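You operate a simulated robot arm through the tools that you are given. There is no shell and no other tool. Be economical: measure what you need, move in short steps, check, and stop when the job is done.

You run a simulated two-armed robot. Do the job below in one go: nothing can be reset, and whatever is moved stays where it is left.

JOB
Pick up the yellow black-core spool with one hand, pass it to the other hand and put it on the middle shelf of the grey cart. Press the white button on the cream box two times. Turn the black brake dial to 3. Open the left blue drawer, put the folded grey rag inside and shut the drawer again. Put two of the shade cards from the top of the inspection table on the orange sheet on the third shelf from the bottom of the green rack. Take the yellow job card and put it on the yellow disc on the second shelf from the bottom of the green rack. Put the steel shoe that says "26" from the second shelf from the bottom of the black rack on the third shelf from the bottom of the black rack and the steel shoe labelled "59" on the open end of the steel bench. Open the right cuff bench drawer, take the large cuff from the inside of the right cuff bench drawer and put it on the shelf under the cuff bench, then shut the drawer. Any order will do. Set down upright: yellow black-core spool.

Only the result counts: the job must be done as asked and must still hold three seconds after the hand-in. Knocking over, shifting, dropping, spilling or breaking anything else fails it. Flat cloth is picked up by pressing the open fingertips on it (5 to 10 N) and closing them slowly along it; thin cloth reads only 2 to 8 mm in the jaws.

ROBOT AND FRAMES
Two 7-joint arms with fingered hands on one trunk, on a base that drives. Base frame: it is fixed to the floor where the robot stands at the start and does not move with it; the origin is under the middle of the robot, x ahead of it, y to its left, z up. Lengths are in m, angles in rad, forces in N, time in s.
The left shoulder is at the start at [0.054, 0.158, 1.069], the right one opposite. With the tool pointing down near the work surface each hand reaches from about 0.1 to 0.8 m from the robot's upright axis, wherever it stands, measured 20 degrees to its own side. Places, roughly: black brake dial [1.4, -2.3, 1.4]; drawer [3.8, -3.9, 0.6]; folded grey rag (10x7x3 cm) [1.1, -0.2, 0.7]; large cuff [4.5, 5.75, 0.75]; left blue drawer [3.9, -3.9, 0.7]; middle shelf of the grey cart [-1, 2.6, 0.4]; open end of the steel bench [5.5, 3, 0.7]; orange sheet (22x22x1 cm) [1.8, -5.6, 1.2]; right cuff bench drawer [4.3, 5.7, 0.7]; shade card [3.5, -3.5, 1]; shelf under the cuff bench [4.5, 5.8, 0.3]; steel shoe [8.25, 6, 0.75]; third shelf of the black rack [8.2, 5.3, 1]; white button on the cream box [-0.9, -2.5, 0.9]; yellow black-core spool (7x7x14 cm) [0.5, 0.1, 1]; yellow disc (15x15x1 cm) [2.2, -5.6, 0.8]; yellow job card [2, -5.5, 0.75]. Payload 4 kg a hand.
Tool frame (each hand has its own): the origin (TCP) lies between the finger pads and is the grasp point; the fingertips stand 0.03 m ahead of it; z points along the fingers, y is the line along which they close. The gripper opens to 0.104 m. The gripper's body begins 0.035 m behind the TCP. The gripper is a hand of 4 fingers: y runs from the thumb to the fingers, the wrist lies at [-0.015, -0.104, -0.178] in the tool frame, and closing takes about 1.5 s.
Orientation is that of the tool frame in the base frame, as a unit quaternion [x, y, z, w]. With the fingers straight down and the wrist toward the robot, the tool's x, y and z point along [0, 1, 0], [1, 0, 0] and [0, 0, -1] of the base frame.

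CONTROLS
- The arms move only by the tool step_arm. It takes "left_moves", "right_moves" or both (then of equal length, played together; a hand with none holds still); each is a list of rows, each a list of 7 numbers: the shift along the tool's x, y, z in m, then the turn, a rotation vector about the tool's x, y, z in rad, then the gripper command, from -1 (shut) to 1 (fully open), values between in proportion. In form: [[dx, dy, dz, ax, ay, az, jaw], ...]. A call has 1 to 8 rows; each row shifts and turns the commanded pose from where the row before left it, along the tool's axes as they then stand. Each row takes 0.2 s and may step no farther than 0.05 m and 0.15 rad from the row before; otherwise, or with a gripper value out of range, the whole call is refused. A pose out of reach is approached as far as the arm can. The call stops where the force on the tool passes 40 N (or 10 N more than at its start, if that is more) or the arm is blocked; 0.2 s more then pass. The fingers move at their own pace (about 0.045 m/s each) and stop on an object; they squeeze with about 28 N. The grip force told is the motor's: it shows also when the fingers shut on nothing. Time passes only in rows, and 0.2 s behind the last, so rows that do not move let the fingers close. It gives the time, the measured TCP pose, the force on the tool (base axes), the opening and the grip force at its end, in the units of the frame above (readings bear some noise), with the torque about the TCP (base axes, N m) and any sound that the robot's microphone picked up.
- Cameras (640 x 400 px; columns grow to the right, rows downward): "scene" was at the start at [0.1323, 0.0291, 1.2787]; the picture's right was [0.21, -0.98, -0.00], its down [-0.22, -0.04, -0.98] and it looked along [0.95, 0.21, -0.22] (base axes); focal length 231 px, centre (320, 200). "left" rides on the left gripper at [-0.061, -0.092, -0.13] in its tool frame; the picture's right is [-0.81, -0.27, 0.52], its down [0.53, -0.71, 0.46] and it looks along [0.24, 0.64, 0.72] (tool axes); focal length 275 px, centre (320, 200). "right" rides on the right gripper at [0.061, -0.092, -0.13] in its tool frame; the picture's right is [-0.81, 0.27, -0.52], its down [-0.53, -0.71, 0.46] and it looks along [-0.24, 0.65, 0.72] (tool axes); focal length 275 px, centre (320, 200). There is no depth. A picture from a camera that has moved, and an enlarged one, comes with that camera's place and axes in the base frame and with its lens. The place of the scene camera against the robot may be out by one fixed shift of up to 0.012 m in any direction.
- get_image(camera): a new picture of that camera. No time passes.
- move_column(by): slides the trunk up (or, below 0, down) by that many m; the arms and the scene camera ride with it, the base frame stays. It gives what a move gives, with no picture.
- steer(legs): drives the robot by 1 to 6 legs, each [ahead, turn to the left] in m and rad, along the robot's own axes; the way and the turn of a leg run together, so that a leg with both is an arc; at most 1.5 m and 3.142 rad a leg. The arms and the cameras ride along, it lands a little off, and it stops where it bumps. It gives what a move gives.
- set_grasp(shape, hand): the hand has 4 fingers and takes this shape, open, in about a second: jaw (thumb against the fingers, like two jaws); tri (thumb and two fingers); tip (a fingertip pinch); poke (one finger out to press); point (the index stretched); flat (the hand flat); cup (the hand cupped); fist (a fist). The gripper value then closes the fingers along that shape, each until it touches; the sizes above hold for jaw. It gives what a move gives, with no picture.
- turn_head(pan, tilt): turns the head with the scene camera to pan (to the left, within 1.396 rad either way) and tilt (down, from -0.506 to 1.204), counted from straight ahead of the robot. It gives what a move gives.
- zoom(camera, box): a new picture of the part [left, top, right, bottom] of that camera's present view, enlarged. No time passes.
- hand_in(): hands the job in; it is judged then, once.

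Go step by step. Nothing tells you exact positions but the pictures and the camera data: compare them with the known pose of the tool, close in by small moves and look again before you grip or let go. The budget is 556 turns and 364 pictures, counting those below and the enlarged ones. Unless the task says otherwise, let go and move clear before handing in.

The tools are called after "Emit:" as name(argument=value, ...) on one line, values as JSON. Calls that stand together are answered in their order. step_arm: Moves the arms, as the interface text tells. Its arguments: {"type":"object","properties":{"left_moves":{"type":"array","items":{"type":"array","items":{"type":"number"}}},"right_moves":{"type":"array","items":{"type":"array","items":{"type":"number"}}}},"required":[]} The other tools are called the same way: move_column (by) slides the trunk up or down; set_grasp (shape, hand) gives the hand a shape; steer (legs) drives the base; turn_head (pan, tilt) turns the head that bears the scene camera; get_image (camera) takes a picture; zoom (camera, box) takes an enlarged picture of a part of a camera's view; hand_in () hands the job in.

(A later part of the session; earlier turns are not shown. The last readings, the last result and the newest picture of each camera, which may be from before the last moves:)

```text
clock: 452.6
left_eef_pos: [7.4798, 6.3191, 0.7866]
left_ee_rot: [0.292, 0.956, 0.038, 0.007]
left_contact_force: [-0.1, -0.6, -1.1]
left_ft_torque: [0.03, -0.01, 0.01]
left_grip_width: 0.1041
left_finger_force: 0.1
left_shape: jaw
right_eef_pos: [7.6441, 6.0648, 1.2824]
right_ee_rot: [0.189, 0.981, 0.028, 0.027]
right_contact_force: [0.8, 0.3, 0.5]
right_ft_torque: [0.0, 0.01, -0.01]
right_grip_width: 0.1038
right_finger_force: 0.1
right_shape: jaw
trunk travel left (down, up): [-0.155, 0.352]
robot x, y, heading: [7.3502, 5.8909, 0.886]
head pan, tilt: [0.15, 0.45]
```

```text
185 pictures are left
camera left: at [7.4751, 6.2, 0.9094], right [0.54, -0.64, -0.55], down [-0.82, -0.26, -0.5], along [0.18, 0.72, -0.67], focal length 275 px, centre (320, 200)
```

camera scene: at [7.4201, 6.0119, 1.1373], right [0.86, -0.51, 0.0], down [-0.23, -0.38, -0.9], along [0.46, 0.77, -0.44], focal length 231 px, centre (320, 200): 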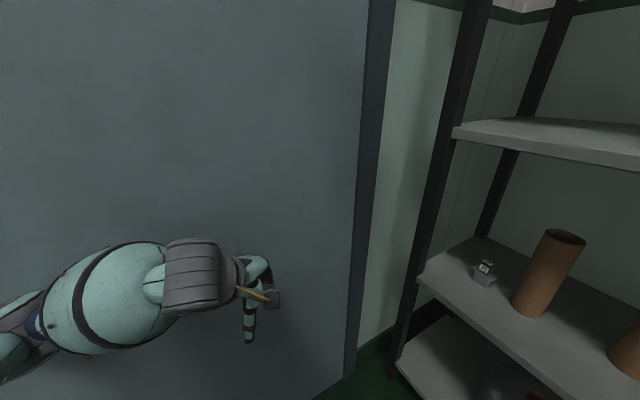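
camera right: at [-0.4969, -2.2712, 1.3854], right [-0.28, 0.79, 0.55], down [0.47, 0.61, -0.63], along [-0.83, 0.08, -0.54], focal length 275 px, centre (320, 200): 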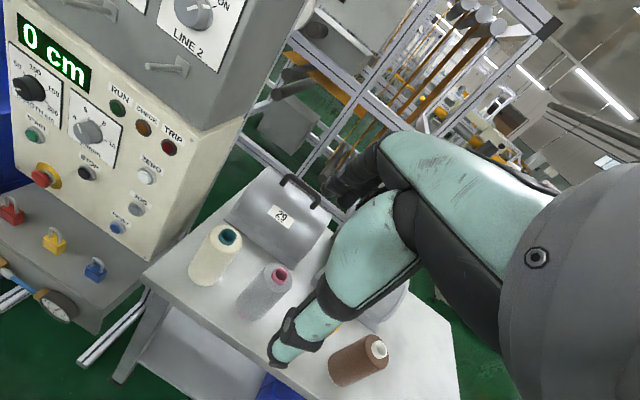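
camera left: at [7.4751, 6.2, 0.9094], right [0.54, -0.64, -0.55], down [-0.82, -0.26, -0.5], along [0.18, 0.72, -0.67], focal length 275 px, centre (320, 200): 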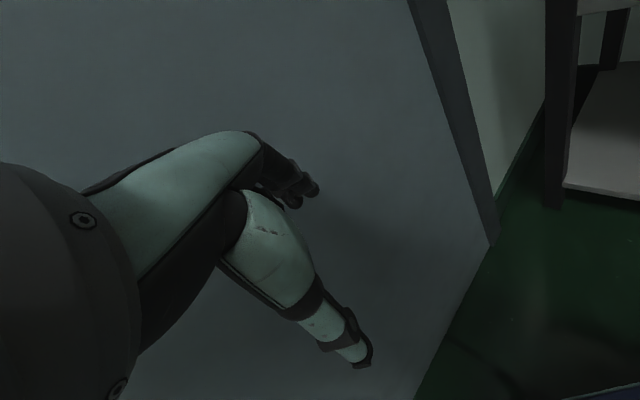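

The room's corner door is close on my left, but I'm about where I want to be. I turn to face the rack.

Emit:
steer(legs=[[0, -0.45], [0, -0.44]])

Emit:
get_image(camera="scene")

Emit:
get_image(camera="left")

```text
clock: 454.7
left_eef_pos: [7.6694, 6.2129, 0.7851]
left_ee_rot: [0.511, 0.859, 0.031, 0.004]
left_contact_force: [1.1, -0.2, -0.6]
left_ft_torque: [0.01, 0.04, -0.03]
left_grip_width: 0.1039
left_finger_force: 0.1
left_shape: jaw
right_eef_pos: [7.7132, 5.913, 1.275]
right_ee_rot: [0.409, 0.912, 0.017, 0.024]
right_contact_force: [0.3, -0.6, -0.3]
right_ft_torque: [0.01, 0.0, 0.04]
right_grip_width: 0.1038
right_finger_force: 0.0
right_shape: jaw
trunk travel left (down, up): [-0.155, 0.352]
robot x, y, heading: [7.3506, 5.8813, 0.451]
head pan, tilt: [0.15, 0.45]
stopped in leg 2: the robot was blocked; the commanded pose is now the measured one
```

```text
184 pictures are left
camera scene: at [7.432, 5.9298, 1.1415], right [0.57, -0.82, -0.01], down [-0.34, -0.23, -0.91], along [0.75, 0.52, -0.41], focal length 231 px, centre (320, 200)
```

scene: 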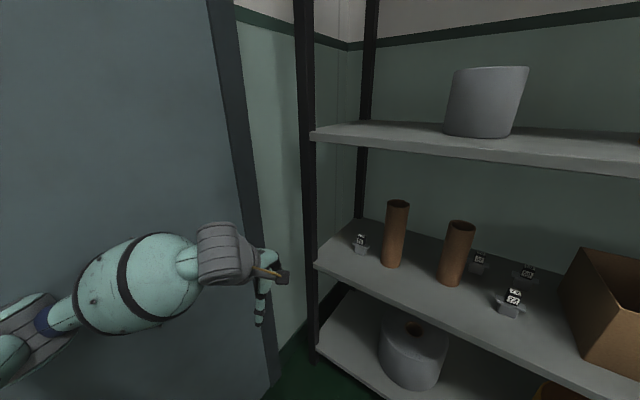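

```text
183 pictures are left
camera left: at [7.6135, 6.1083, 0.9076], right [0.17, -0.82, -0.55], down [-0.86, 0.15, -0.48], along [0.48, 0.56, -0.68], focal length 275 px, centre (320, 200)
```

left: 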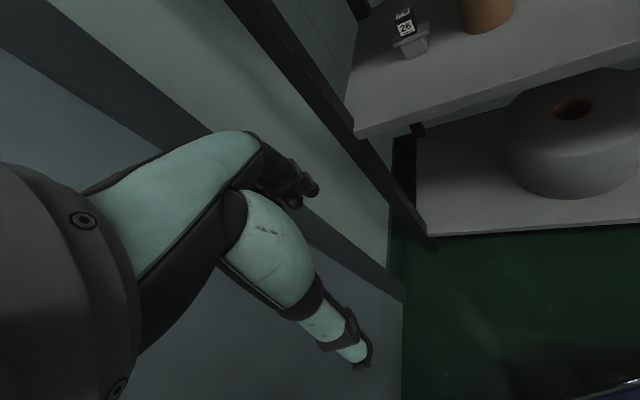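

The left elbow met the door. I back off, straighten, and come in closer to the rack with more distance from the wall.

Emit:
steer(legs=[[-0.27, 0], [0, -0.47], [0.33, 0], [0, 0.2]])

Emit:
get_image(camera="scene")

Emit:
get_image(camera="left")

```text
clock: 455.5
left_eef_pos: [7.6811, 6.2208, 0.7712]
left_ee_rot: [0.513, 0.858, 0.018, -0.001]
left_contact_force: [-0.1, 0.4, -0.3]
left_ft_torque: [0.01, -0.01, 0.04]
left_grip_width: 0.1039
left_finger_force: 0.1
left_shape: jaw
right_eef_pos: [7.7369, 5.9319, 1.2647]
right_ee_rot: [0.408, 0.913, 0.004, 0.016]
right_contact_force: [1.0, -1.1, 0.1]
right_ft_torque: [0.02, 0.0, 0.03]
right_grip_width: 0.1038
right_finger_force: 0.1
right_shape: jaw
trunk travel left (down, up): [-0.155, 0.352]
robot x, y, heading: [7.3475, 5.8729, 0.451]
head pan, tilt: [0.15, 0.45]
stopped in leg 1: the robot was blocked; the commanded pose is now the measured one
```

```text
182 pictures are left
camera scene: at [7.4276, 5.9347, 1.1407], right [0.57, -0.82, 0.0], down [-0.35, -0.23, -0.91], along [0.75, 0.52, -0.42], focal length 231 px, centre (320, 200)
```

scene: 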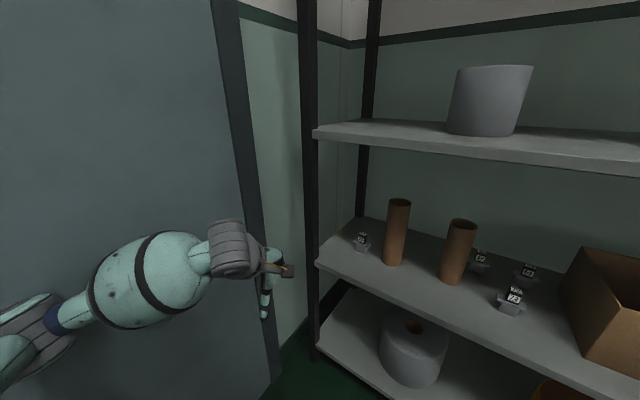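

```text
181 pictures are left
camera left: at [7.6267, 6.119, 0.8975], right [0.15, -0.83, -0.54], down [-0.87, 0.14, -0.47], along [0.46, 0.54, -0.7], focal length 275 px, centre (320, 200)
```

left: 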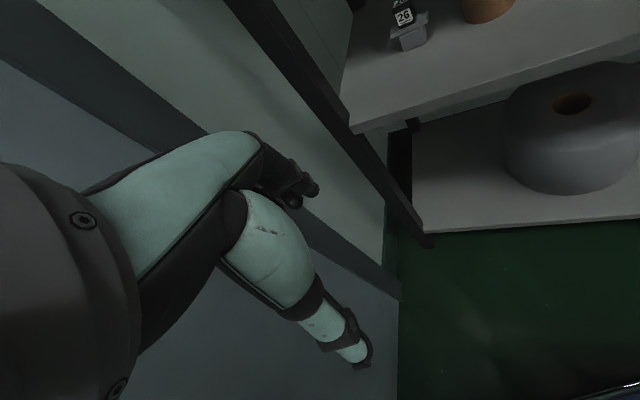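

The elbow is still wedged at the door. I draw the left hand inward first and then back up.

Emit:
step_arm(left_moves=[[-0.035, 0.02, 0, 0, 0, 0, 1], [-0.035, 0.02, 0, 0, 0, 0, 1], [-0.035, 0.02, 0, 0, 0, 0, 1], [-0.035, 0.02, -0.01, 0, 0, 0, 1]])

Emit:
steer(legs=[[-0.27, 0], [0, -0.47]])

```text
clock: 456.5
left_eef_pos: [7.8256, 6.1402, 0.7766]
left_ee_rot: [0.514, 0.858, 0.011, -0.001]
left_contact_force: [0.0, -0.7, 0.4]
left_ft_torque: [0.07, 0.03, -0.01]
left_grip_width: 0.1041
left_finger_force: 0.0
left_shape: jaw
right_eef_pos: [7.7452, 5.9437, 1.2606]
right_ee_rot: [0.409, 0.912, -0.002, 0.015]
right_contact_force: [-0.1, 0.1, -0.3]
right_ft_torque: [0.0, 0.07, 0.01]
right_grip_width: 0.1043
right_finger_force: 0.0
right_shape: jaw
trunk travel left (down, up): [-0.155, 0.352]
robot x, y, heading: [7.3454, 5.877, 0.449]
head pan, tilt: [0.15, 0.45]
```

```text
clock: 460.0
left_eef_pos: [7.6463, 5.7772, 0.7802]
left_ee_rot: [0.7, 0.714, 0.012, 0.004]
left_contact_force: [-0.7, 0.8, -0.5]
left_ft_torque: [0.0, 0.0, 0.0]
left_grip_width: 0.104
left_finger_force: 0.1
left_shape: jaw
right_eef_pos: [7.485, 5.6391, 1.2633]
right_ee_rot: [0.609, 0.793, -0.004, 0.016]
right_contact_force: [-1.0, -0.1, 0.6]
right_ft_torque: [-0.03, 0.0, -0.02]
right_grip_width: 0.1042
right_finger_force: 0.0
right_shape: jaw
trunk travel left (down, up): [-0.155, 0.352]
robot x, y, heading: [7.1034, 5.7603, -0.017]
head pan, tilt: [0.15, 0.45]
```

I drive in along y about 5.75 and turn slightly left toward the shoe.

Emit:
steer(legs=[[0.33, 0.0], [0, 0.2]])

Emit:
turn_head(pan=0.3, tilt=0.5)

Emit:
get_image(camera="scene")

Emit:
get_image(camera="left")

```text
clock: 463.2
left_eef_pos: [7.9582, 5.8779, 0.7857]
left_ee_rot: [0.624, 0.781, 0.017, 0.007]
left_contact_force: [0.3, -0.4, 0.2]
left_ft_torque: [-0.03, 0.02, -0.01]
left_grip_width: 0.104
left_finger_force: 0.1
left_shape: jaw
right_eef_pos: [7.8206, 5.709, 1.267]
right_ee_rot: [0.526, 0.85, 0.001, 0.022]
right_contact_force: [0.6, -0.5, -0.3]
right_ft_torque: [0.02, -0.04, 0.0]
right_grip_width: 0.1041
right_finger_force: 0.1
right_shape: jaw
trunk travel left (down, up): [-0.155, 0.352]
robot x, y, heading: [7.4366, 5.7522, 0.184]
head pan, tilt: [0.15, 0.45]
```

```text
clock: 463.9
left_eef_pos: [7.9497, 5.8753, 0.7919]
left_ee_rot: [0.624, 0.781, 0.023, 0.011]
left_contact_force: [0.3, -0.1, -0.3]
left_ft_torque: [0.02, 0.01, 0.01]
left_grip_width: 0.1042
left_finger_force: 0.2
left_shape: jaw
right_eef_pos: [7.8057, 5.7049, 1.2725]
right_ee_rot: [0.526, 0.85, 0.007, 0.027]
right_contact_force: [0.1, 1.1, -0.9]
right_ft_torque: [0.03, -0.02, 0.02]
right_grip_width: 0.1038
right_finger_force: 0.1
right_shape: jaw
trunk travel left (down, up): [-0.155, 0.352]
robot x, y, heading: [7.4384, 5.7525, 0.179]
head pan, tilt: [0.3, 0.499]
```

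```text
180 pictures are left
camera scene: at [7.5564, 5.8123, 1.1327], right [0.46, -0.89, 0.0], down [-0.43, -0.22, -0.87], along [0.77, 0.41, -0.49], focal length 231 px, centre (320, 200)
```

scene: 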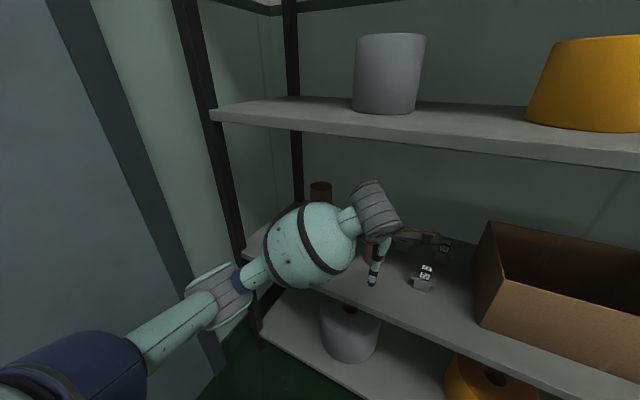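

```text
179 pictures are left
camera left: at [7.8666, 5.7927, 0.9166], right [-0.07, -0.84, -0.54], down [-0.79, 0.37, -0.48], along [0.61, 0.39, -0.69], focal length 275 px, centre (320, 200)
```

left: 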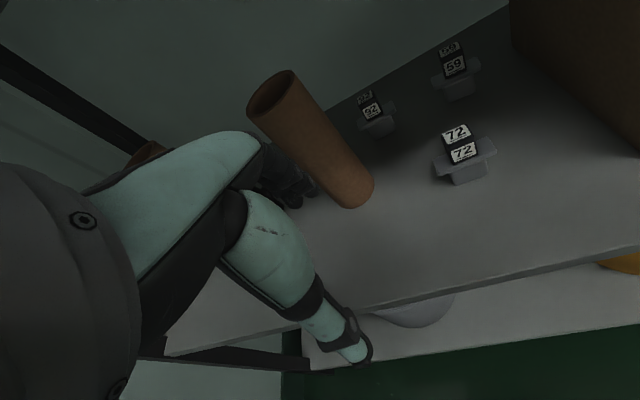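

The hand sits near the second tube. I pull it back, move it left in front of "26", and pitch it about 20°.

Emit:
step_arm(left_moves=[[0, -0.045, 0, 0, 0, 0, 1], [0, -0.045, 0, 0, 0, 0, 1], [0, -0.045, 0, 0, 0, 0, 1], [0.045, 0, 0, -0.1, 0, 0, 1], [0.045, 0, 0, -0.1, 0, 0, 1], [0.045, 0, 0, -0.1, 0, 0, 1], [0.045, 0, 0, -0.05, 0, 0, 1], [0.04, 0, 0, 0, 0, 0, 1]])

Emit:
get_image(camera="scene")

Emit:
get_image(camera="left")

```text
clock: 465.7
left_eef_pos: [7.8572, 6.0471, 0.778]
left_ee_rot: [0.612, 0.765, 0.158, 0.121]
left_contact_force: [0.1, 0.2, 1.0]
left_ft_torque: [0.03, -0.04, 0.01]
left_grip_width: 0.1042
left_finger_force: 0.0
left_shape: jaw
left hand out of reach, approached as far as the arm can: row 5, 6, 7, 8
right_eef_pos: [7.8052, 5.7058, 1.2717]
right_ee_rot: [0.527, 0.85, 0.007, 0.027]
right_contact_force: [-0.5, 0.9, 0.3]
right_ft_torque: [0.0, -0.03, -0.01]
right_grip_width: 0.1039
right_finger_force: 0.0
right_shape: jaw
trunk travel left (down, up): [-0.155, 0.352]
robot x, y, heading: [7.4404, 5.7522, 0.182]
head pan, tilt: [0.3, 0.499]
```

```text
178 pictures are left
camera scene: at [7.556, 5.8131, 1.1327], right [0.47, -0.89, 0.0], down [-0.43, -0.23, -0.87], along [0.77, 0.41, -0.49], focal length 231 px, centre (320, 200)
```

scene: 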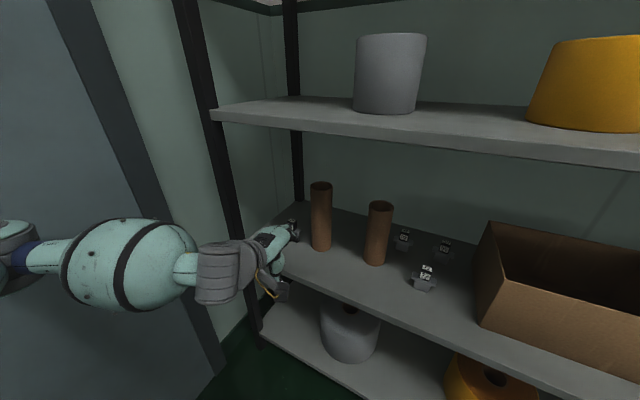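

```text
177 pictures are left
camera left: at [7.7389, 5.9566, 0.8618], right [0.13, -0.8, -0.59], down [-0.59, 0.42, -0.69], along [0.8, 0.43, -0.41], focal length 275 px, centre (320, 200)
```

left: 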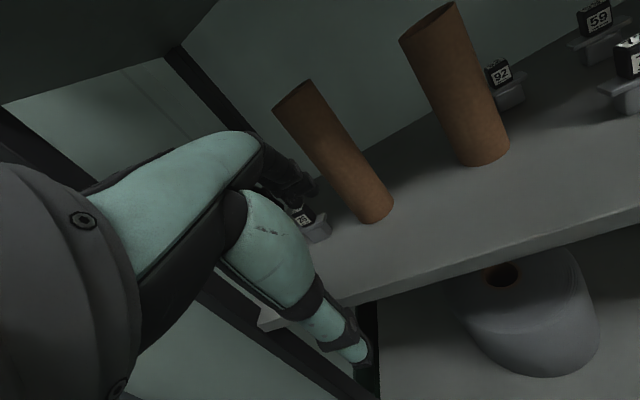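

Pitched and folded back, the arm is short of reach; further forward should be easier. I move left in front of the shelf and check alignment between tube and post.

Emit:
step_arm(left_moves=[[0.042, 0.011, 0, 0, 0, 0, 1], [0.042, 0.011, 0, 0, 0, 0, 1], [0.042, 0.011, 0, 0, 0, 0, 1], [0, 0, 0, 0, 0, 0, 1]])

Emit:
get_image(camera="left")

Emit:
get_image(camera="scene")

```text
clock: 466.7
left_eef_pos: [7.861, 6.1748, 0.7907]
left_ee_rot: [0.612, 0.766, 0.158, 0.119]
left_contact_force: [-0.6, 0.3, -0.4]
left_ft_torque: [-0.01, -0.01, 0.02]
left_grip_width: 0.1041
left_finger_force: 0.1
left_shape: jaw
right_eef_pos: [7.8062, 5.7048, 1.272]
right_ee_rot: [0.526, 0.85, 0.005, 0.027]
right_contact_force: [0.1, -0.9, 0.4]
right_ft_torque: [0.0, 0.06, 0.02]
right_grip_width: 0.1038
right_finger_force: 0.1
right_shape: jaw
trunk travel left (down, up): [-0.155, 0.352]
robot x, y, heading: [7.4387, 5.7524, 0.182]
head pan, tilt: [0.3, 0.499]
```

```text
176 pictures are left
camera left: at [7.7429, 6.0844, 0.8743], right [0.13, -0.8, -0.59], down [-0.59, 0.42, -0.69], along [0.8, 0.44, -0.42], focal length 275 px, centre (320, 200)
```

left: 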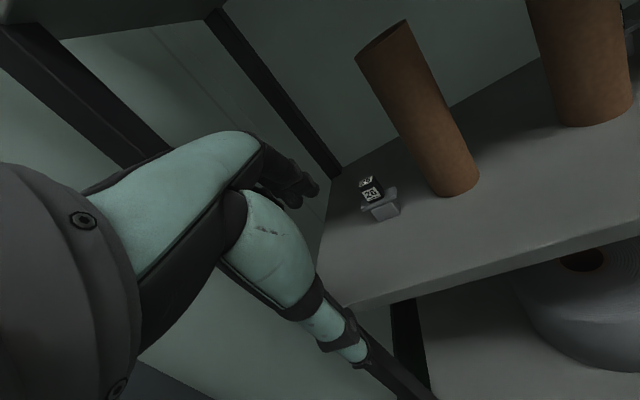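

```text
175 pictures are left
camera scene: at [7.5572, 5.8121, 1.1326], right [0.47, -0.89, 0.0], down [-0.44, -0.22, -0.87], along [0.77, 0.41, -0.49], focal length 231 px, centre (320, 200)
```

scene: 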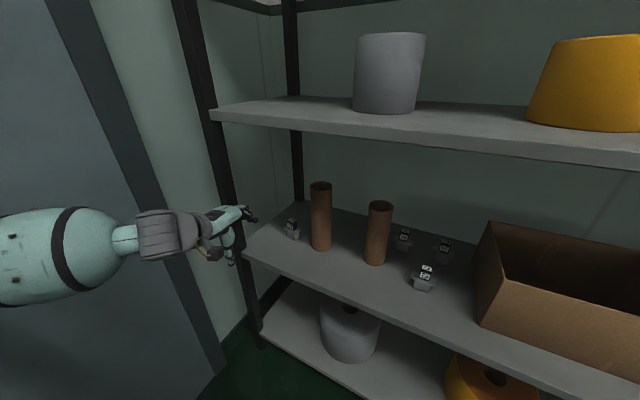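

Triangulation is clean: the cube of "26" is at [8.058, 6.189, 0.689]. I level the hand to 10° pitch and move over the shoe.

Emit:
step_arm(left_moves=[[0, 0, 0, 0.11, 0, 0, 1], [0, 0, 0, 0.11, 0, 0, 1], [-0.0078, 0.0432, 0.01, 0, 0, 0, 1], [-0.0078, 0.0432, 0.01, 0, 0, 0, 1], [-0.0078, 0.0432, 0.01, 0, 0, 0, 1], [-0.0078, 0.0432, 0.01, 0, 0, 0, 1], [0, 0, 0, 0, 0, 0, 1]])

Emit:
get_image(camera="left")

Emit:
get_image(camera="scene")

```text
clock: 468.3
left_eef_pos: [8.0398, 6.1818, 0.7825]
left_ee_rot: [0.622, 0.778, 0.072, 0.051]
left_contact_force: [-0.6, -0.2, 0.2]
left_ft_torque: [0.01, 0.0, -0.01]
left_grip_width: 0.1039
left_finger_force: 0.0
left_shape: jaw
right_eef_pos: [7.8056, 5.7067, 1.2725]
right_ee_rot: [0.525, 0.85, 0.006, 0.027]
right_contact_force: [-0.3, -0.5, -0.2]
right_ft_torque: [0.02, -0.03, 0.05]
right_grip_width: 0.1042
right_finger_force: 0.0
right_shape: jaw
trunk travel left (down, up): [-0.155, 0.352]
robot x, y, heading: [7.437, 5.7505, 0.186]
head pan, tilt: [0.3, 0.499]
```

```text
174 pictures are left
camera left: at [7.9428, 6.0965, 0.8939], right [0.0, -0.82, -0.57], down [-0.72, 0.39, -0.57], along [0.69, 0.41, -0.6], focal length 275 px, centre (320, 200)
```

left: 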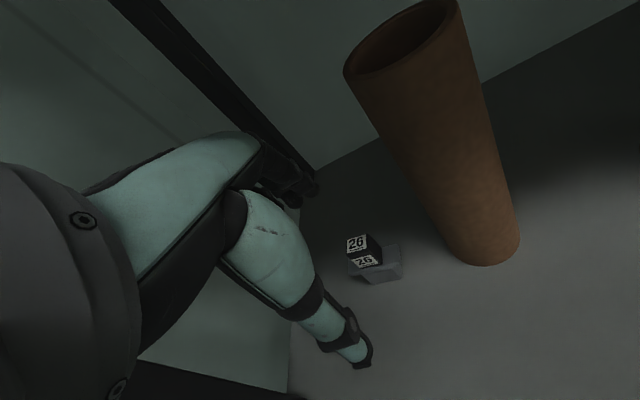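

```text
173 pictures are left
camera scene: at [7.556, 5.8128, 1.1327], right [0.47, -0.89, 0.0], down [-0.43, -0.23, -0.87], along [0.77, 0.41, -0.49], focal length 231 px, centre (320, 200)
```

scene: 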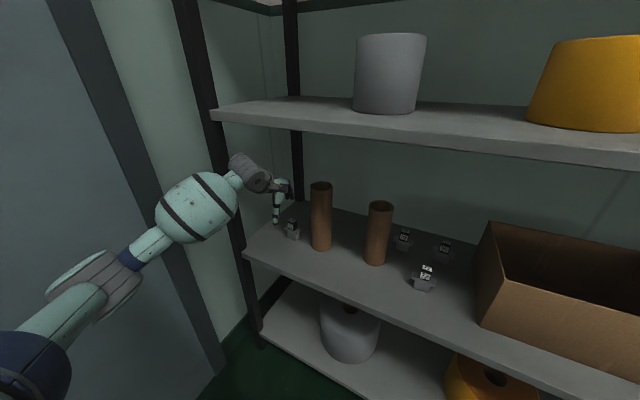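

A closer look says the cube is about 4 cm deeper, at x about 8.095. I move forward and re-check.

Emit:
step_arm(left_moves=[[0.0, 0.018, 0.006, 0, 0, 0, 1], [0.0, 0.018, 0.006, 0, 0, 0, 1], [0, 0, 0.02, 0, 0, 0, 1], [0, 0, 0, 0, 0, 0, 1]])

Emit:
get_image(camera="left")

Emit:
zoom(camera="scene", box=[200, 150, 360, 270])

```text
clock: 469.3
left_eef_pos: [8.0807, 6.1912, 0.7572]
left_ee_rot: [0.622, 0.778, 0.073, 0.051]
left_contact_force: [-0.3, 0.8, -0.1]
left_ft_torque: [0.05, -0.02, 0.01]
left_grip_width: 0.1042
left_finger_force: 0.0
left_shape: jaw
right_eef_pos: [7.8054, 5.7049, 1.2725]
right_ee_rot: [0.526, 0.85, 0.006, 0.026]
right_contact_force: [0.8, 0.1, 0.1]
right_ft_torque: [-0.01, -0.02, -0.02]
right_grip_width: 0.1039
right_finger_force: 0.1
right_shape: jaw
trunk travel left (down, up): [-0.155, 0.352]
robot x, y, heading: [7.4399, 5.7509, 0.183]
head pan, tilt: [0.3, 0.499]
```

```text
172 pictures are left
camera left: at [7.9841, 6.1053, 0.868], right [0.0, -0.82, -0.57], down [-0.72, 0.39, -0.57], along [0.69, 0.41, -0.6], focal length 275 px, centre (320, 200)
```

left: 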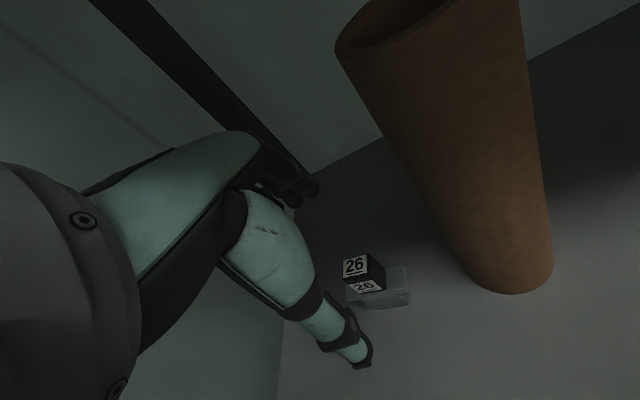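

```text
3.33 times, centred on (280, 210) of scene
camera zoom: at [7.5569, 5.8123, 1.1326], right [0.47, -0.89, 0.0], down [-0.44, -0.22, -0.87], along [0.77, 0.41, -0.49], focal length 771 px, centre (453, 167)
```

zoom: 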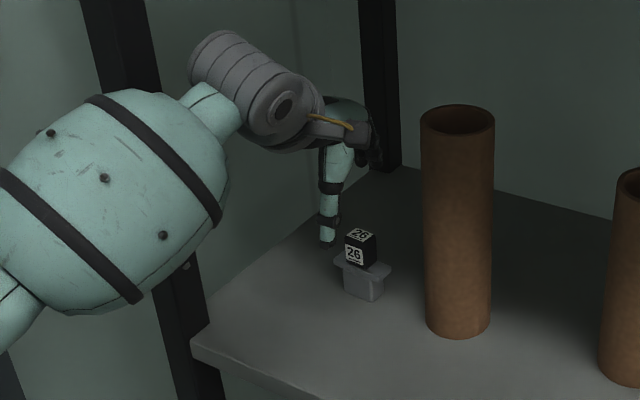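

Now the cube lies on the approach line about 7 cm ahead. I go down, stopping with the fingertips just above the flange.

Emit:
step_arm(left_moves=[[-0.004, 0, 0.02, 0, 0, 0, 1], [0, 0, 0.02, 0, 0, 0, 1], [0, 0, 0.012, 0, 0, 0, 1], [0, 0, 0, 0, 0, 0, 1]])

Emit:
get_image(camera="left")

Emit:
zoom(camera="scene", box=[220, 170, 340, 260])

```text
clock: 470.3
left_eef_pos: [8.0913, 6.1903, 0.7055]
left_ee_rot: [0.622, 0.778, 0.073, 0.052]
left_contact_force: [0.2, -0.1, 0.4]
left_ft_torque: [0.0, -0.04, 0.02]
left_grip_width: 0.1038
left_finger_force: 0.0
left_shape: jaw
right_eef_pos: [7.8047, 5.7057, 1.2737]
right_ee_rot: [0.526, 0.85, 0.005, 0.026]
right_contact_force: [0.1, 0.6, 0.7]
right_ft_torque: [0.01, 0.01, 0.03]
right_grip_width: 0.1041
right_finger_force: 0.0
right_shape: jaw
trunk travel left (down, up): [-0.155, 0.352]
robot x, y, heading: [7.4429, 5.7502, 0.186]
head pan, tilt: [0.3, 0.499]
```

```text
170 pictures are left
camera left: at [7.9931, 6.1044, 0.8157], right [0.0, -0.82, -0.57], down [-0.72, 0.39, -0.57], along [0.69, 0.41, -0.6], focal length 275 px, centre (320, 200)
```

left: 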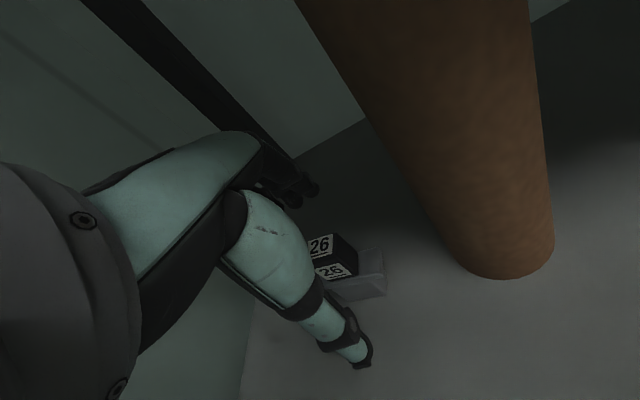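

```text
4.44 times, centred on (280, 215) of scene
camera zoom: at [7.557, 5.8125, 1.1326], right [0.47, -0.89, 0.0], down [-0.44, -0.22, -0.87], along [0.77, 0.41, -0.49], focal length 1028 px, centre (498, 133)
```

zoom: 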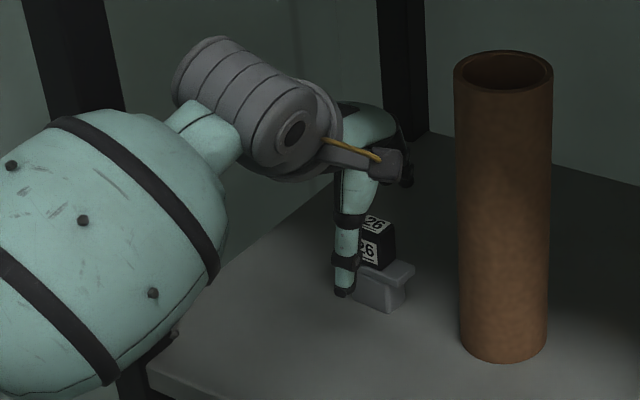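

I go 1 cm lower, then close.

Emit:
step_arm(left_moves=[[-0.003, 0.002, 0.01, 0, 0, 0, 1], [0, 0, 0, 0, 0, 0, 0.3], [0, 0, 0, 0, 0, 0, -0.3], [0, 0, 0, 0, 0, 0, -1], [0, 0, 0, 0, 0, 0, -1], [0, 0, 0, 0, 0, 0, -1], [0, 0, 0, 0, 0, 0, -1]])

Emit:
get_image(camera="left")

```text
clock: 471.9
left_eef_pos: [8.0954, 6.1894, 0.6944]
left_ee_rot: [0.622, 0.778, 0.071, 0.051]
left_contact_force: [0.0, -0.4, -0.2]
left_ft_torque: [0.03, -0.01, -0.01]
left_grip_width: 0.013
left_finger_force: 28.2
left_shape: jaw
right_eef_pos: [7.8061, 5.7062, 1.2727]
right_ee_rot: [0.527, 0.85, 0.005, 0.025]
right_contact_force: [0.4, -1.0, 0.0]
right_ft_torque: [0.0, 0.02, -0.01]
right_grip_width: 0.1037
right_finger_force: 0.1
right_shape: jaw
trunk travel left (down, up): [-0.155, 0.352]
robot x, y, heading: [7.4374, 5.7555, 0.182]
head pan, tilt: [0.3, 0.499]
```

```text
168 pictures are left
camera left: at [7.9974, 6.1026, 0.8066], right [0.0, -0.82, -0.57], down [-0.73, 0.39, -0.57], along [0.69, 0.41, -0.6], focal length 275 px, centre (320, 200)
```

left: 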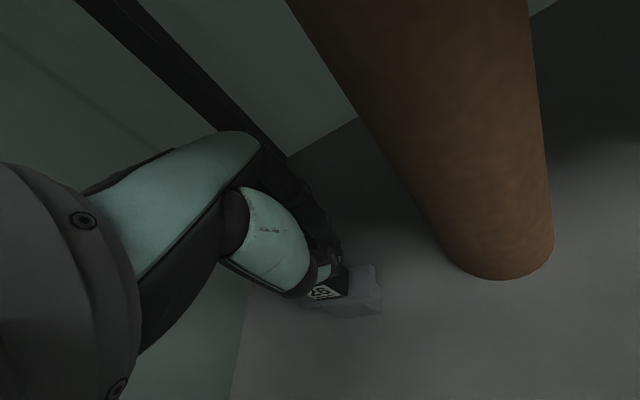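

The cube is gripped. I lift slightly and check.

Emit:
step_arm(left_moves=[[0, 0, -0.02, 0, 0, 0, -1], [0, 0, -0.02, 0, 0, 0, -1], [0, 0, -0.02, 0, 0, 0, -1], [0, 0, 0, 0, 0, 0, -1]])

Emit:
zoom(camera="scene", box=[220, 150, 340, 260])

```text
clock: 472.9
left_eef_pos: [8.0839, 6.185, 0.7554]
left_ee_rot: [0.621, 0.778, 0.072, 0.052]
left_contact_force: [-0.2, 0.2, -0.4]
left_ft_torque: [0.0, 0.0, 0.01]
left_grip_width: 0.0077
left_finger_force: 27.9
left_shape: jaw
right_eef_pos: [7.8063, 5.7058, 1.2736]
right_ee_rot: [0.526, 0.85, 0.006, 0.026]
right_contact_force: [0.5, -0.5, -0.1]
right_ft_torque: [-0.01, 0.01, 0.0]
right_grip_width: 0.1038
right_finger_force: 0.1
right_shape: jaw
trunk travel left (down, up): [-0.155, 0.352]
robot x, y, heading: [7.4435, 5.7557, 0.186]
head pan, tilt: [0.3, 0.499]
```

```text
3.64 times, centred on (280, 205) of scene
camera zoom: at [7.5572, 5.8127, 1.1326], right [0.47, -0.89, 0.0], down [-0.44, -0.23, -0.87], along [0.77, 0.41, -0.49], focal length 841 px, centre (466, 182)
```

zoom: 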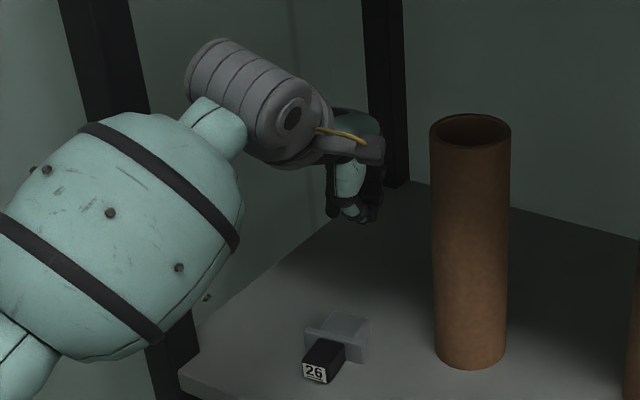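

The shoe slipped out and now lies on its side, its cube toward me. It is still fully on the shelf and nothing else was touched. I look at how it lies.

Emit:
step_arm(left_moves=[[0, -0.03, -0.03, 0, 0, 0, 0], [0, -0.03, -0.02, 0, 0, 0, 1], [0, -0.03, 0, 0, 0, 0, 1], [0, 0, 0, 0, 0, 0, 1]])

Emit:
get_image(camera="left")

Emit:
zoom(camera="scene", box=[240, 200, 360, 280])

```text
clock: 473.9
left_eef_pos: [7.989, 6.1644, 0.7888]
left_ee_rot: [0.622, 0.778, 0.073, 0.051]
left_contact_force: [-0.4, 0.9, 0.1]
left_ft_torque: [-0.04, -0.02, 0.03]
left_grip_width: 0.0867
left_finger_force: 0.0
left_shape: jaw
right_eef_pos: [7.8065, 5.7057, 1.2722]
right_ee_rot: [0.527, 0.849, 0.005, 0.026]
right_contact_force: [-0.1, -0.7, 0.6]
right_ft_torque: [-0.02, -0.01, 0.03]
right_grip_width: 0.1041
right_finger_force: 0.1
right_shape: jaw
trunk travel left (down, up): [-0.155, 0.352]
robot x, y, heading: [7.4385, 5.7523, 0.182]
head pan, tilt: [0.3, 0.499]
```

```text
166 pictures are left
camera left: at [7.8916, 6.0774, 0.9], right [0.0, -0.82, -0.57], down [-0.73, 0.39, -0.57], along [0.69, 0.41, -0.6], focal length 275 px, centre (320, 200)
```

left: 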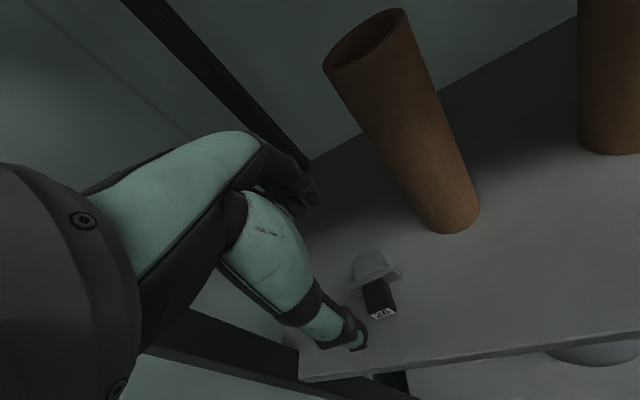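

```text
5.00 times, centred on (300, 240) of scene
camera zoom: at [7.5574, 5.8124, 1.1326], right [0.47, -0.89, 0.0], down [-0.44, -0.22, -0.87], along [0.77, 0.41, -0.49], focal length 1157 px, centre (420, 0)
```

zoom: 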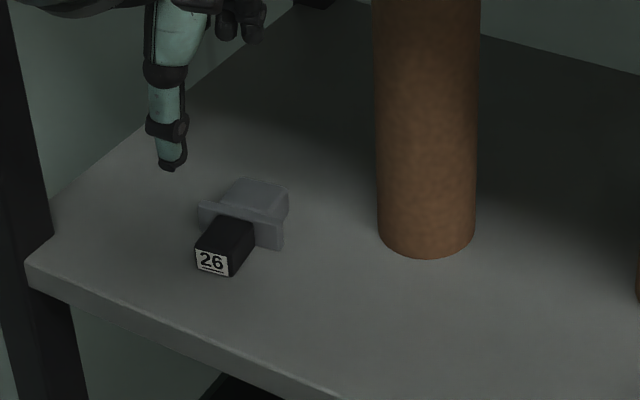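

The shoe lies along x, about 7.5 cm long, centred at [8.012, 6.178]. I can grip it end to end. I align the hand with x, make it vertical, and come above it.

Emit:
step_arm(left_moves=[[0, 0, 0, 0.09, 0, 0.1, 1], [0, 0, 0, 0.09, 0, 0.1, 1], [0, 0, 0, 0, 0, 0.06, 1], [0.014, 0.023, 0.02, 0, 0, 0, 1], [0, 0, 0.03, 0, 0, 0, 1], [0, 0, 0, 0, 0, 0, 1]])

Emit:
get_image(camera="left")

Emit:
zoom(camera="scene", box=[220, 170, 360, 280])

```text
clock: 475.3
left_eef_pos: [8.0117, 6.1785, 0.7387]
left_ee_rot: [0.72, 0.694, 0.007, -0.013]
left_contact_force: [-0.3, 0.0, 0.2]
left_ft_torque: [0.02, 0.02, -0.03]
left_grip_width: 0.1036
left_finger_force: 0.0
left_shape: jaw
right_eef_pos: [7.8052, 5.7066, 1.2727]
right_ee_rot: [0.526, 0.85, 0.005, 0.026]
right_contact_force: [0.2, -0.1, 0.2]
right_ft_torque: [0.02, -0.04, 0.01]
right_grip_width: 0.1039
right_finger_force: 0.0
right_shape: jaw
trunk travel left (down, up): [-0.155, 0.352]
robot x, y, heading: [7.4385, 5.7541, 0.179]
head pan, tilt: [0.3, 0.499]
```

```text
164 pictures are left
camera left: at [7.9181, 6.1166, 0.8687], right [-0.31, -0.79, -0.54], down [-0.7, 0.57, -0.43], along [0.65, 0.24, -0.72], focal length 275 px, centre (320, 200)
```

left: 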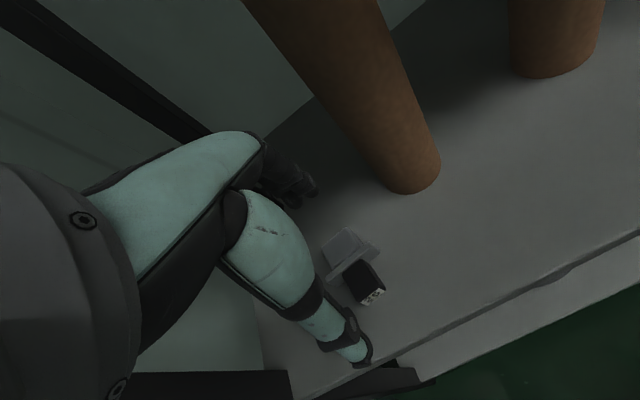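

```text
3.64 times, centred on (290, 225) of scene
camera zoom: at [7.5572, 5.8123, 1.1326], right [0.47, -0.89, 0.0], down [-0.44, -0.22, -0.87], along [0.77, 0.41, -0.49], focal length 841 px, centre (429, 109)
```

zoom: 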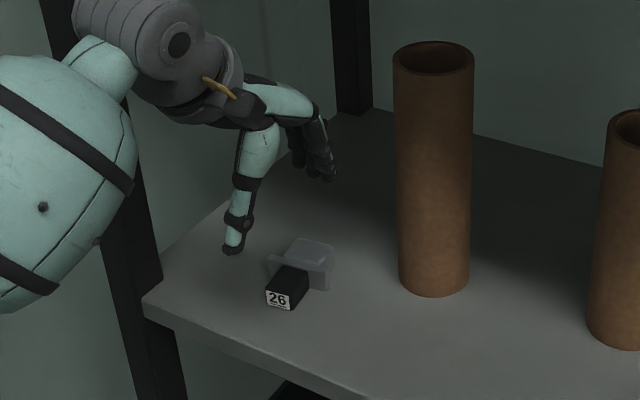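

The shoe lines up with the jaw. I go down around it.

Emit:
step_arm(left_moves=[[0, 0.004, 0.025, 0, 0, 0, 1], [0, 0, 0.025, 0, 0, 0, 1], [0, 0, 0.018, 0, 0, 0, 1], [0, 0, 0, 0, 0, 0, 1]])

Emit:
get_image(camera="left")

Emit:
zoom(camera="scene", box=[220, 170, 360, 280])

```text
clock: 476.3
left_eef_pos: [8.0148, 6.1808, 0.67]
left_ee_rot: [0.72, 0.694, 0.007, -0.013]
left_contact_force: [0.0, -0.1, -0.4]
left_ft_torque: [0.02, 0.01, 0.03]
left_grip_width: 0.1038
left_finger_force: 0.1
left_shape: jaw
right_eef_pos: [7.805, 5.7062, 1.272]
right_ee_rot: [0.527, 0.849, 0.006, 0.026]
right_contact_force: [0.2, -1.2, -0.2]
right_ft_torque: [0.01, 0.0, 0.03]
right_grip_width: 0.1038
right_finger_force: 0.0
right_shape: jaw
trunk travel left (down, up): [-0.155, 0.352]
robot x, y, heading: [7.4388, 5.7528, 0.183]
head pan, tilt: [0.3, 0.499]
```

```text
162 pictures are left
camera left: at [7.9219, 6.1195, 0.7992], right [-0.31, -0.79, -0.54], down [-0.7, 0.57, -0.43], along [0.65, 0.24, -0.72], focal length 275 px, centre (320, 200)
```

left: 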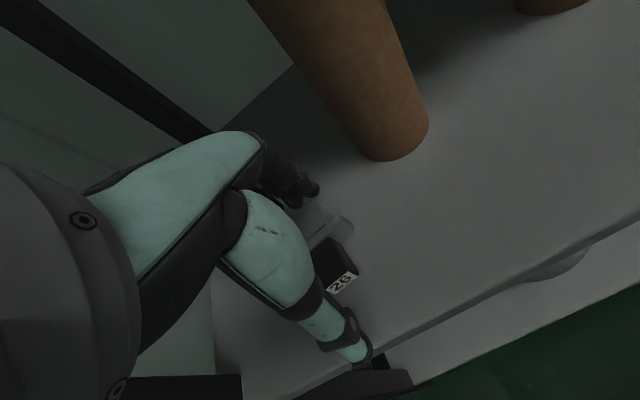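

```text
3.64 times, centred on (290, 225) of scene
camera zoom: at [7.557, 5.8125, 1.1326], right [0.47, -0.89, 0.0], down [-0.44, -0.22, -0.87], along [0.77, 0.41, -0.49], focal length 841 px, centre (429, 109)
```

zoom: 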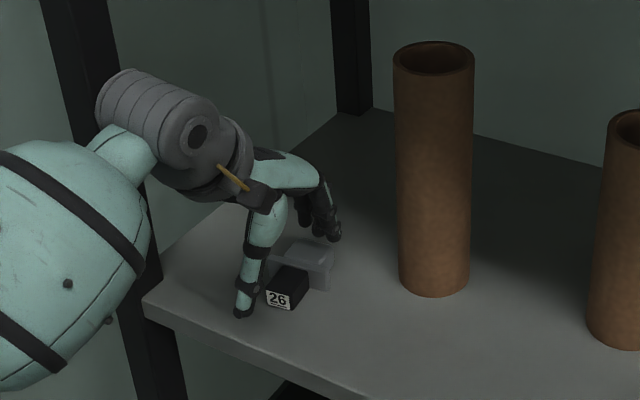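

I shift 1 cm toward -y to centre on the cube, then close end to end.

Emit:
step_arm(left_moves=[[-0.01, 0, 0.004, 0, 0, 0, 1], [0, 0, 0, 0, 0, 0, 0.6], [0, 0, 0, 0, 0, 0, 0.2], [0, 0, 0, 0, 0, 0, -0.2], [0, 0, 0, 0, 0, 0, -1], [0, 0, 0, 0, 0, 0, -1], [0, 0, 0, 0, 0, 0, -1]])

Emit:
zoom(camera="scene", box=[220, 170, 360, 280])

Emit:
get_image(camera="left")

```text
clock: 477.9
left_eef_pos: [8.0151, 6.1709, 0.666]
left_ee_rot: [0.72, 0.693, 0.007, -0.013]
left_contact_force: [-0.6, -0.4, -0.1]
left_ft_torque: [-0.01, 0.02, -0.03]
left_grip_width: 0.0001
left_finger_force: 0.2
left_shape: jaw
right_eef_pos: [7.8062, 5.7056, 1.272]
right_ee_rot: [0.526, 0.85, 0.006, 0.026]
right_contact_force: [0.6, 0.7, 0.2]
right_ft_torque: [0.0, 0.02, 0.01]
right_grip_width: 0.1038
right_finger_force: 0.1
right_shape: jaw
trunk travel left (down, up): [-0.155, 0.352]
robot x, y, heading: [7.4396, 5.7522, 0.182]
head pan, tilt: [0.3, 0.499]
```

```text
3.64 times, centred on (290, 225) of scene
camera zoom: at [7.557, 5.8125, 1.1326], right [0.47, -0.89, 0.0], down [-0.44, -0.22, -0.87], along [0.77, 0.41, -0.49], focal length 841 px, centre (429, 109)
```

zoom: 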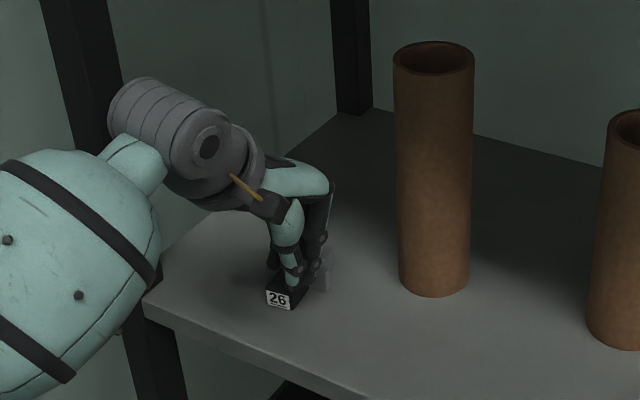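

```text
159 pictures are left
camera left: at [7.9219, 6.1097, 0.7946], right [-0.31, -0.79, -0.54], down [-0.7, 0.57, -0.43], along [0.65, 0.24, -0.72], focal length 275 px, centre (320, 200)
```

left: 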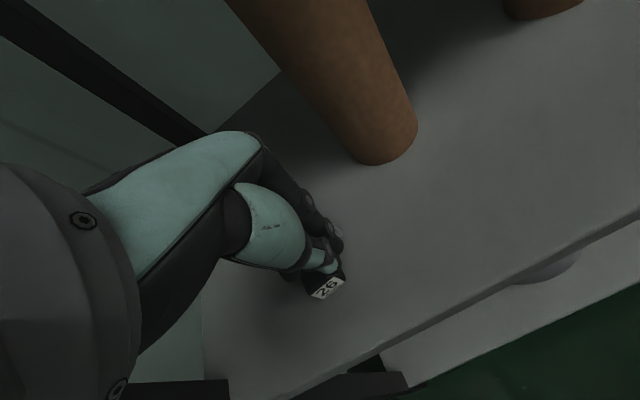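

The jaws closed beside the shoe, so it lies more toward -y than I thought. I rise, open, and look again from above.

Emit:
step_arm(left_moves=[[0, 0, -0.03, 0, 0, 0, -1], [0, 0, -0.04, 0, 0, 0, -0.5], [0, 0, -0.02, 0, 0, 0, 1], [0, 0, 0, 0, 0, 0, 1], [0, 0, 0, 0, 0, 0, 1]])

Emit:
get_image(camera="left")

Emit:
zoom(camera="scene", box=[220, 170, 360, 280])

```text
clock: 479.1
left_eef_pos: [8.0149, 6.1682, 0.7558]
left_ee_rot: [0.72, 0.694, 0.007, -0.013]
left_contact_force: [1.2, -0.3, 1.1]
left_ft_torque: [-0.03, 0.02, 0.0]
left_grip_width: 0.0651
left_finger_force: 0.0
left_shape: jaw
right_eef_pos: [7.8056, 5.706, 1.2727]
right_ee_rot: [0.527, 0.85, 0.005, 0.026]
right_contact_force: [-0.6, 0.9, 0.3]
right_ft_torque: [0.02, 0.0, -0.02]
right_grip_width: 0.1039
right_finger_force: 0.0
right_shape: jaw
trunk travel left (down, up): [-0.155, 0.352]
robot x, y, heading: [7.4389, 5.7513, 0.187]
head pan, tilt: [0.3, 0.499]
```

```text
158 pictures are left
camera left: at [7.9219, 6.1073, 0.8846], right [-0.31, -0.79, -0.54], down [-0.7, 0.57, -0.43], along [0.65, 0.24, -0.72], focal length 275 px, centre (320, 200)
```

left: 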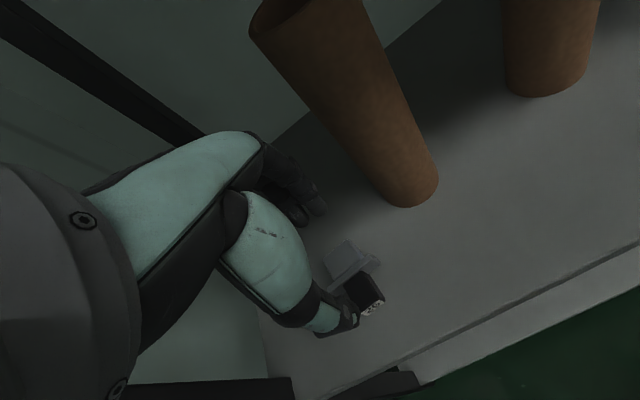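

```text
3.64 times, centred on (290, 225) of scene
camera zoom: at [7.557, 5.8125, 1.1326], right [0.47, -0.89, 0.0], down [-0.44, -0.22, -0.87], along [0.77, 0.41, -0.49], focal length 841 px, centre (429, 109)
```

zoom: 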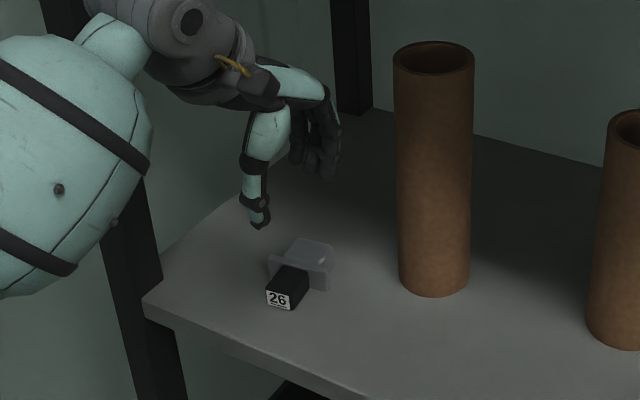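

The fingers closed above it, so the shelf is lower than I assumed, at z about 0.606, and the shoe centre is at about [8.032, 6.193, 0.63]. I correct and go down deeper.

Emit:
step_arm(left_moves=[[0.026, 0.017, 0.02, 0, 0, 0, 1], [0, 0, 0.03, 0, 0, 0, 1], [0, 0, 0.025, 0, 0, 0, 1], [0, 0, 0.02, 0, 0, 0, 1], [0, 0, 0, 0, 0, 0, 1]])

Emit:
get_image(camera="left")

Emit:
zoom(camera="scene", box=[220, 170, 360, 280])

```text
clock: 480.3
left_eef_pos: [8.0337, 6.1976, 0.6619]
left_ee_rot: [0.719, 0.694, 0.008, -0.013]
left_contact_force: [1.0, 0.3, -0.5]
left_ft_torque: [0.01, 0.01, 0.0]
left_grip_width: 0.1038
left_finger_force: 0.0
left_shape: jaw
right_eef_pos: [7.8071, 5.7053, 1.2722]
right_ee_rot: [0.526, 0.85, 0.006, 0.026]
right_contact_force: [-0.8, 0.2, -0.1]
right_ft_torque: [0.02, -0.01, 0.01]
right_grip_width: 0.1038
right_finger_force: 0.0
right_shape: jaw
trunk travel left (down, up): [-0.155, 0.352]
robot x, y, heading: [7.4398, 5.7528, 0.185]
head pan, tilt: [0.3, 0.499]
```

```text
156 pictures are left
camera left: at [7.9406, 6.1349, 0.7902], right [-0.31, -0.79, -0.54], down [-0.7, 0.57, -0.43], along [0.65, 0.24, -0.72], focal length 275 px, centre (320, 200)
```

left: 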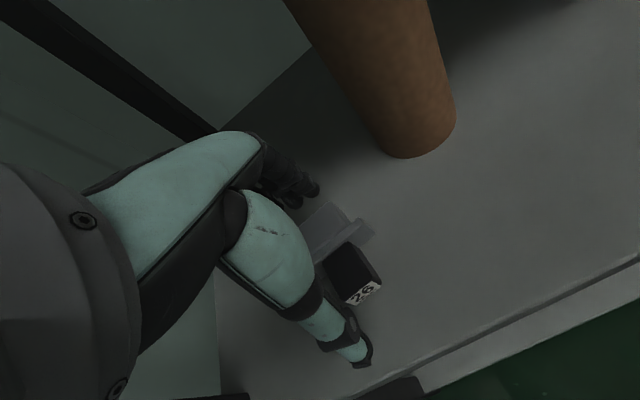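

```text
3.64 times, centred on (290, 225) of scene
camera zoom: at [7.5569, 5.8125, 1.1326], right [0.47, -0.89, 0.0], down [-0.44, -0.22, -0.87], along [0.77, 0.41, -0.49], focal length 841 px, centre (429, 109)
```

zoom: 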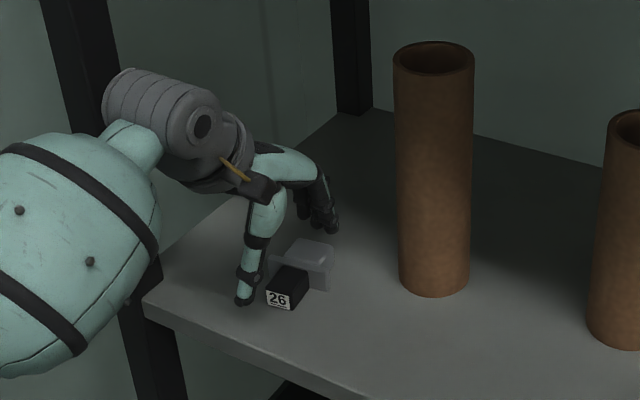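

The corrected views agree: shoe centre [8.038, 6.189]. I adjust, lower 2 cm more and close.

Emit:
step_arm(left_moves=[[-0.008, 0.004, 0.01, 0, 0, 0, 1], [0, 0, 0.01, 0, 0, 0, 1], [0, 0, 0, 0, 0, 0, 0.6], [0, 0, 0, 0, 0, 0, 0.2], [0, 0, 0, 0, 0, 0, -0.2], [0, 0, 0, 0, 0, 0, -1], [0, 0, 0, 0, 0, 0, -1], [0, 0, 0, 0, 0, 0, -1]])

Emit:
get_image(camera="left")

Emit:
zoom(camera="scene", box=[220, 170, 360, 280])

```text
clock: 482.1
left_eef_pos: [8.0365, 6.1884, 0.6399]
left_ee_rot: [0.72, 0.694, 0.007, -0.013]
left_contact_force: [0.9, -1.1, -0.6]
left_ft_torque: [-0.02, -0.02, -0.01]
left_grip_width: 0.0604
left_finger_force: 28.5
left_shape: jaw
right_eef_pos: [7.8055, 5.7055, 1.2722]
right_ee_rot: [0.526, 0.85, 0.006, 0.026]
right_contact_force: [0.1, -0.3, -0.1]
right_ft_torque: [-0.01, 0.0, -0.02]
right_grip_width: 0.104
right_finger_force: 0.1
right_shape: jaw
trunk travel left (down, up): [-0.155, 0.352]
robot x, y, heading: [7.4376, 5.7526, 0.182]
head pan, tilt: [0.3, 0.499]
```

```text
154 pictures are left
camera left: at [7.9435, 6.1274, 0.7701], right [-0.31, -0.79, -0.54], down [-0.7, 0.57, -0.43], along [0.65, 0.24, -0.72], focal length 275 px, centre (320, 200)
```

left: 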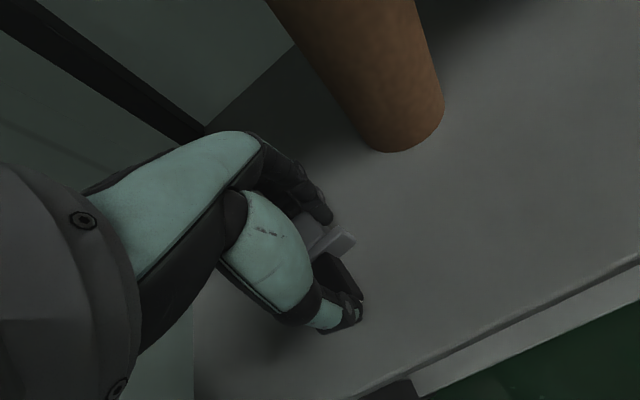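

```text
3.64 times, centred on (290, 225) of scene
camera zoom: at [7.5572, 5.8127, 1.1326], right [0.47, -0.89, 0.0], down [-0.44, -0.23, -0.87], along [0.77, 0.41, -0.49], focal length 841 px, centre (429, 109)
```

zoom: 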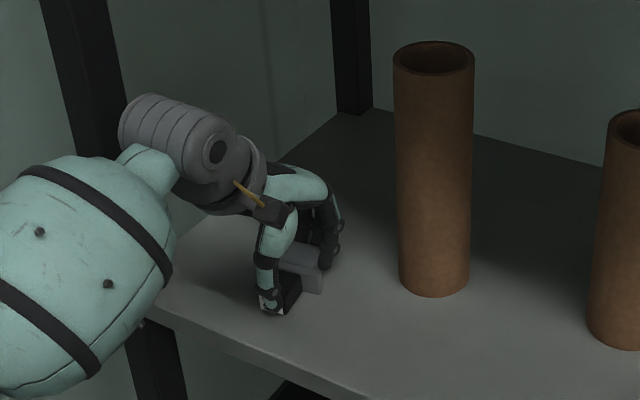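

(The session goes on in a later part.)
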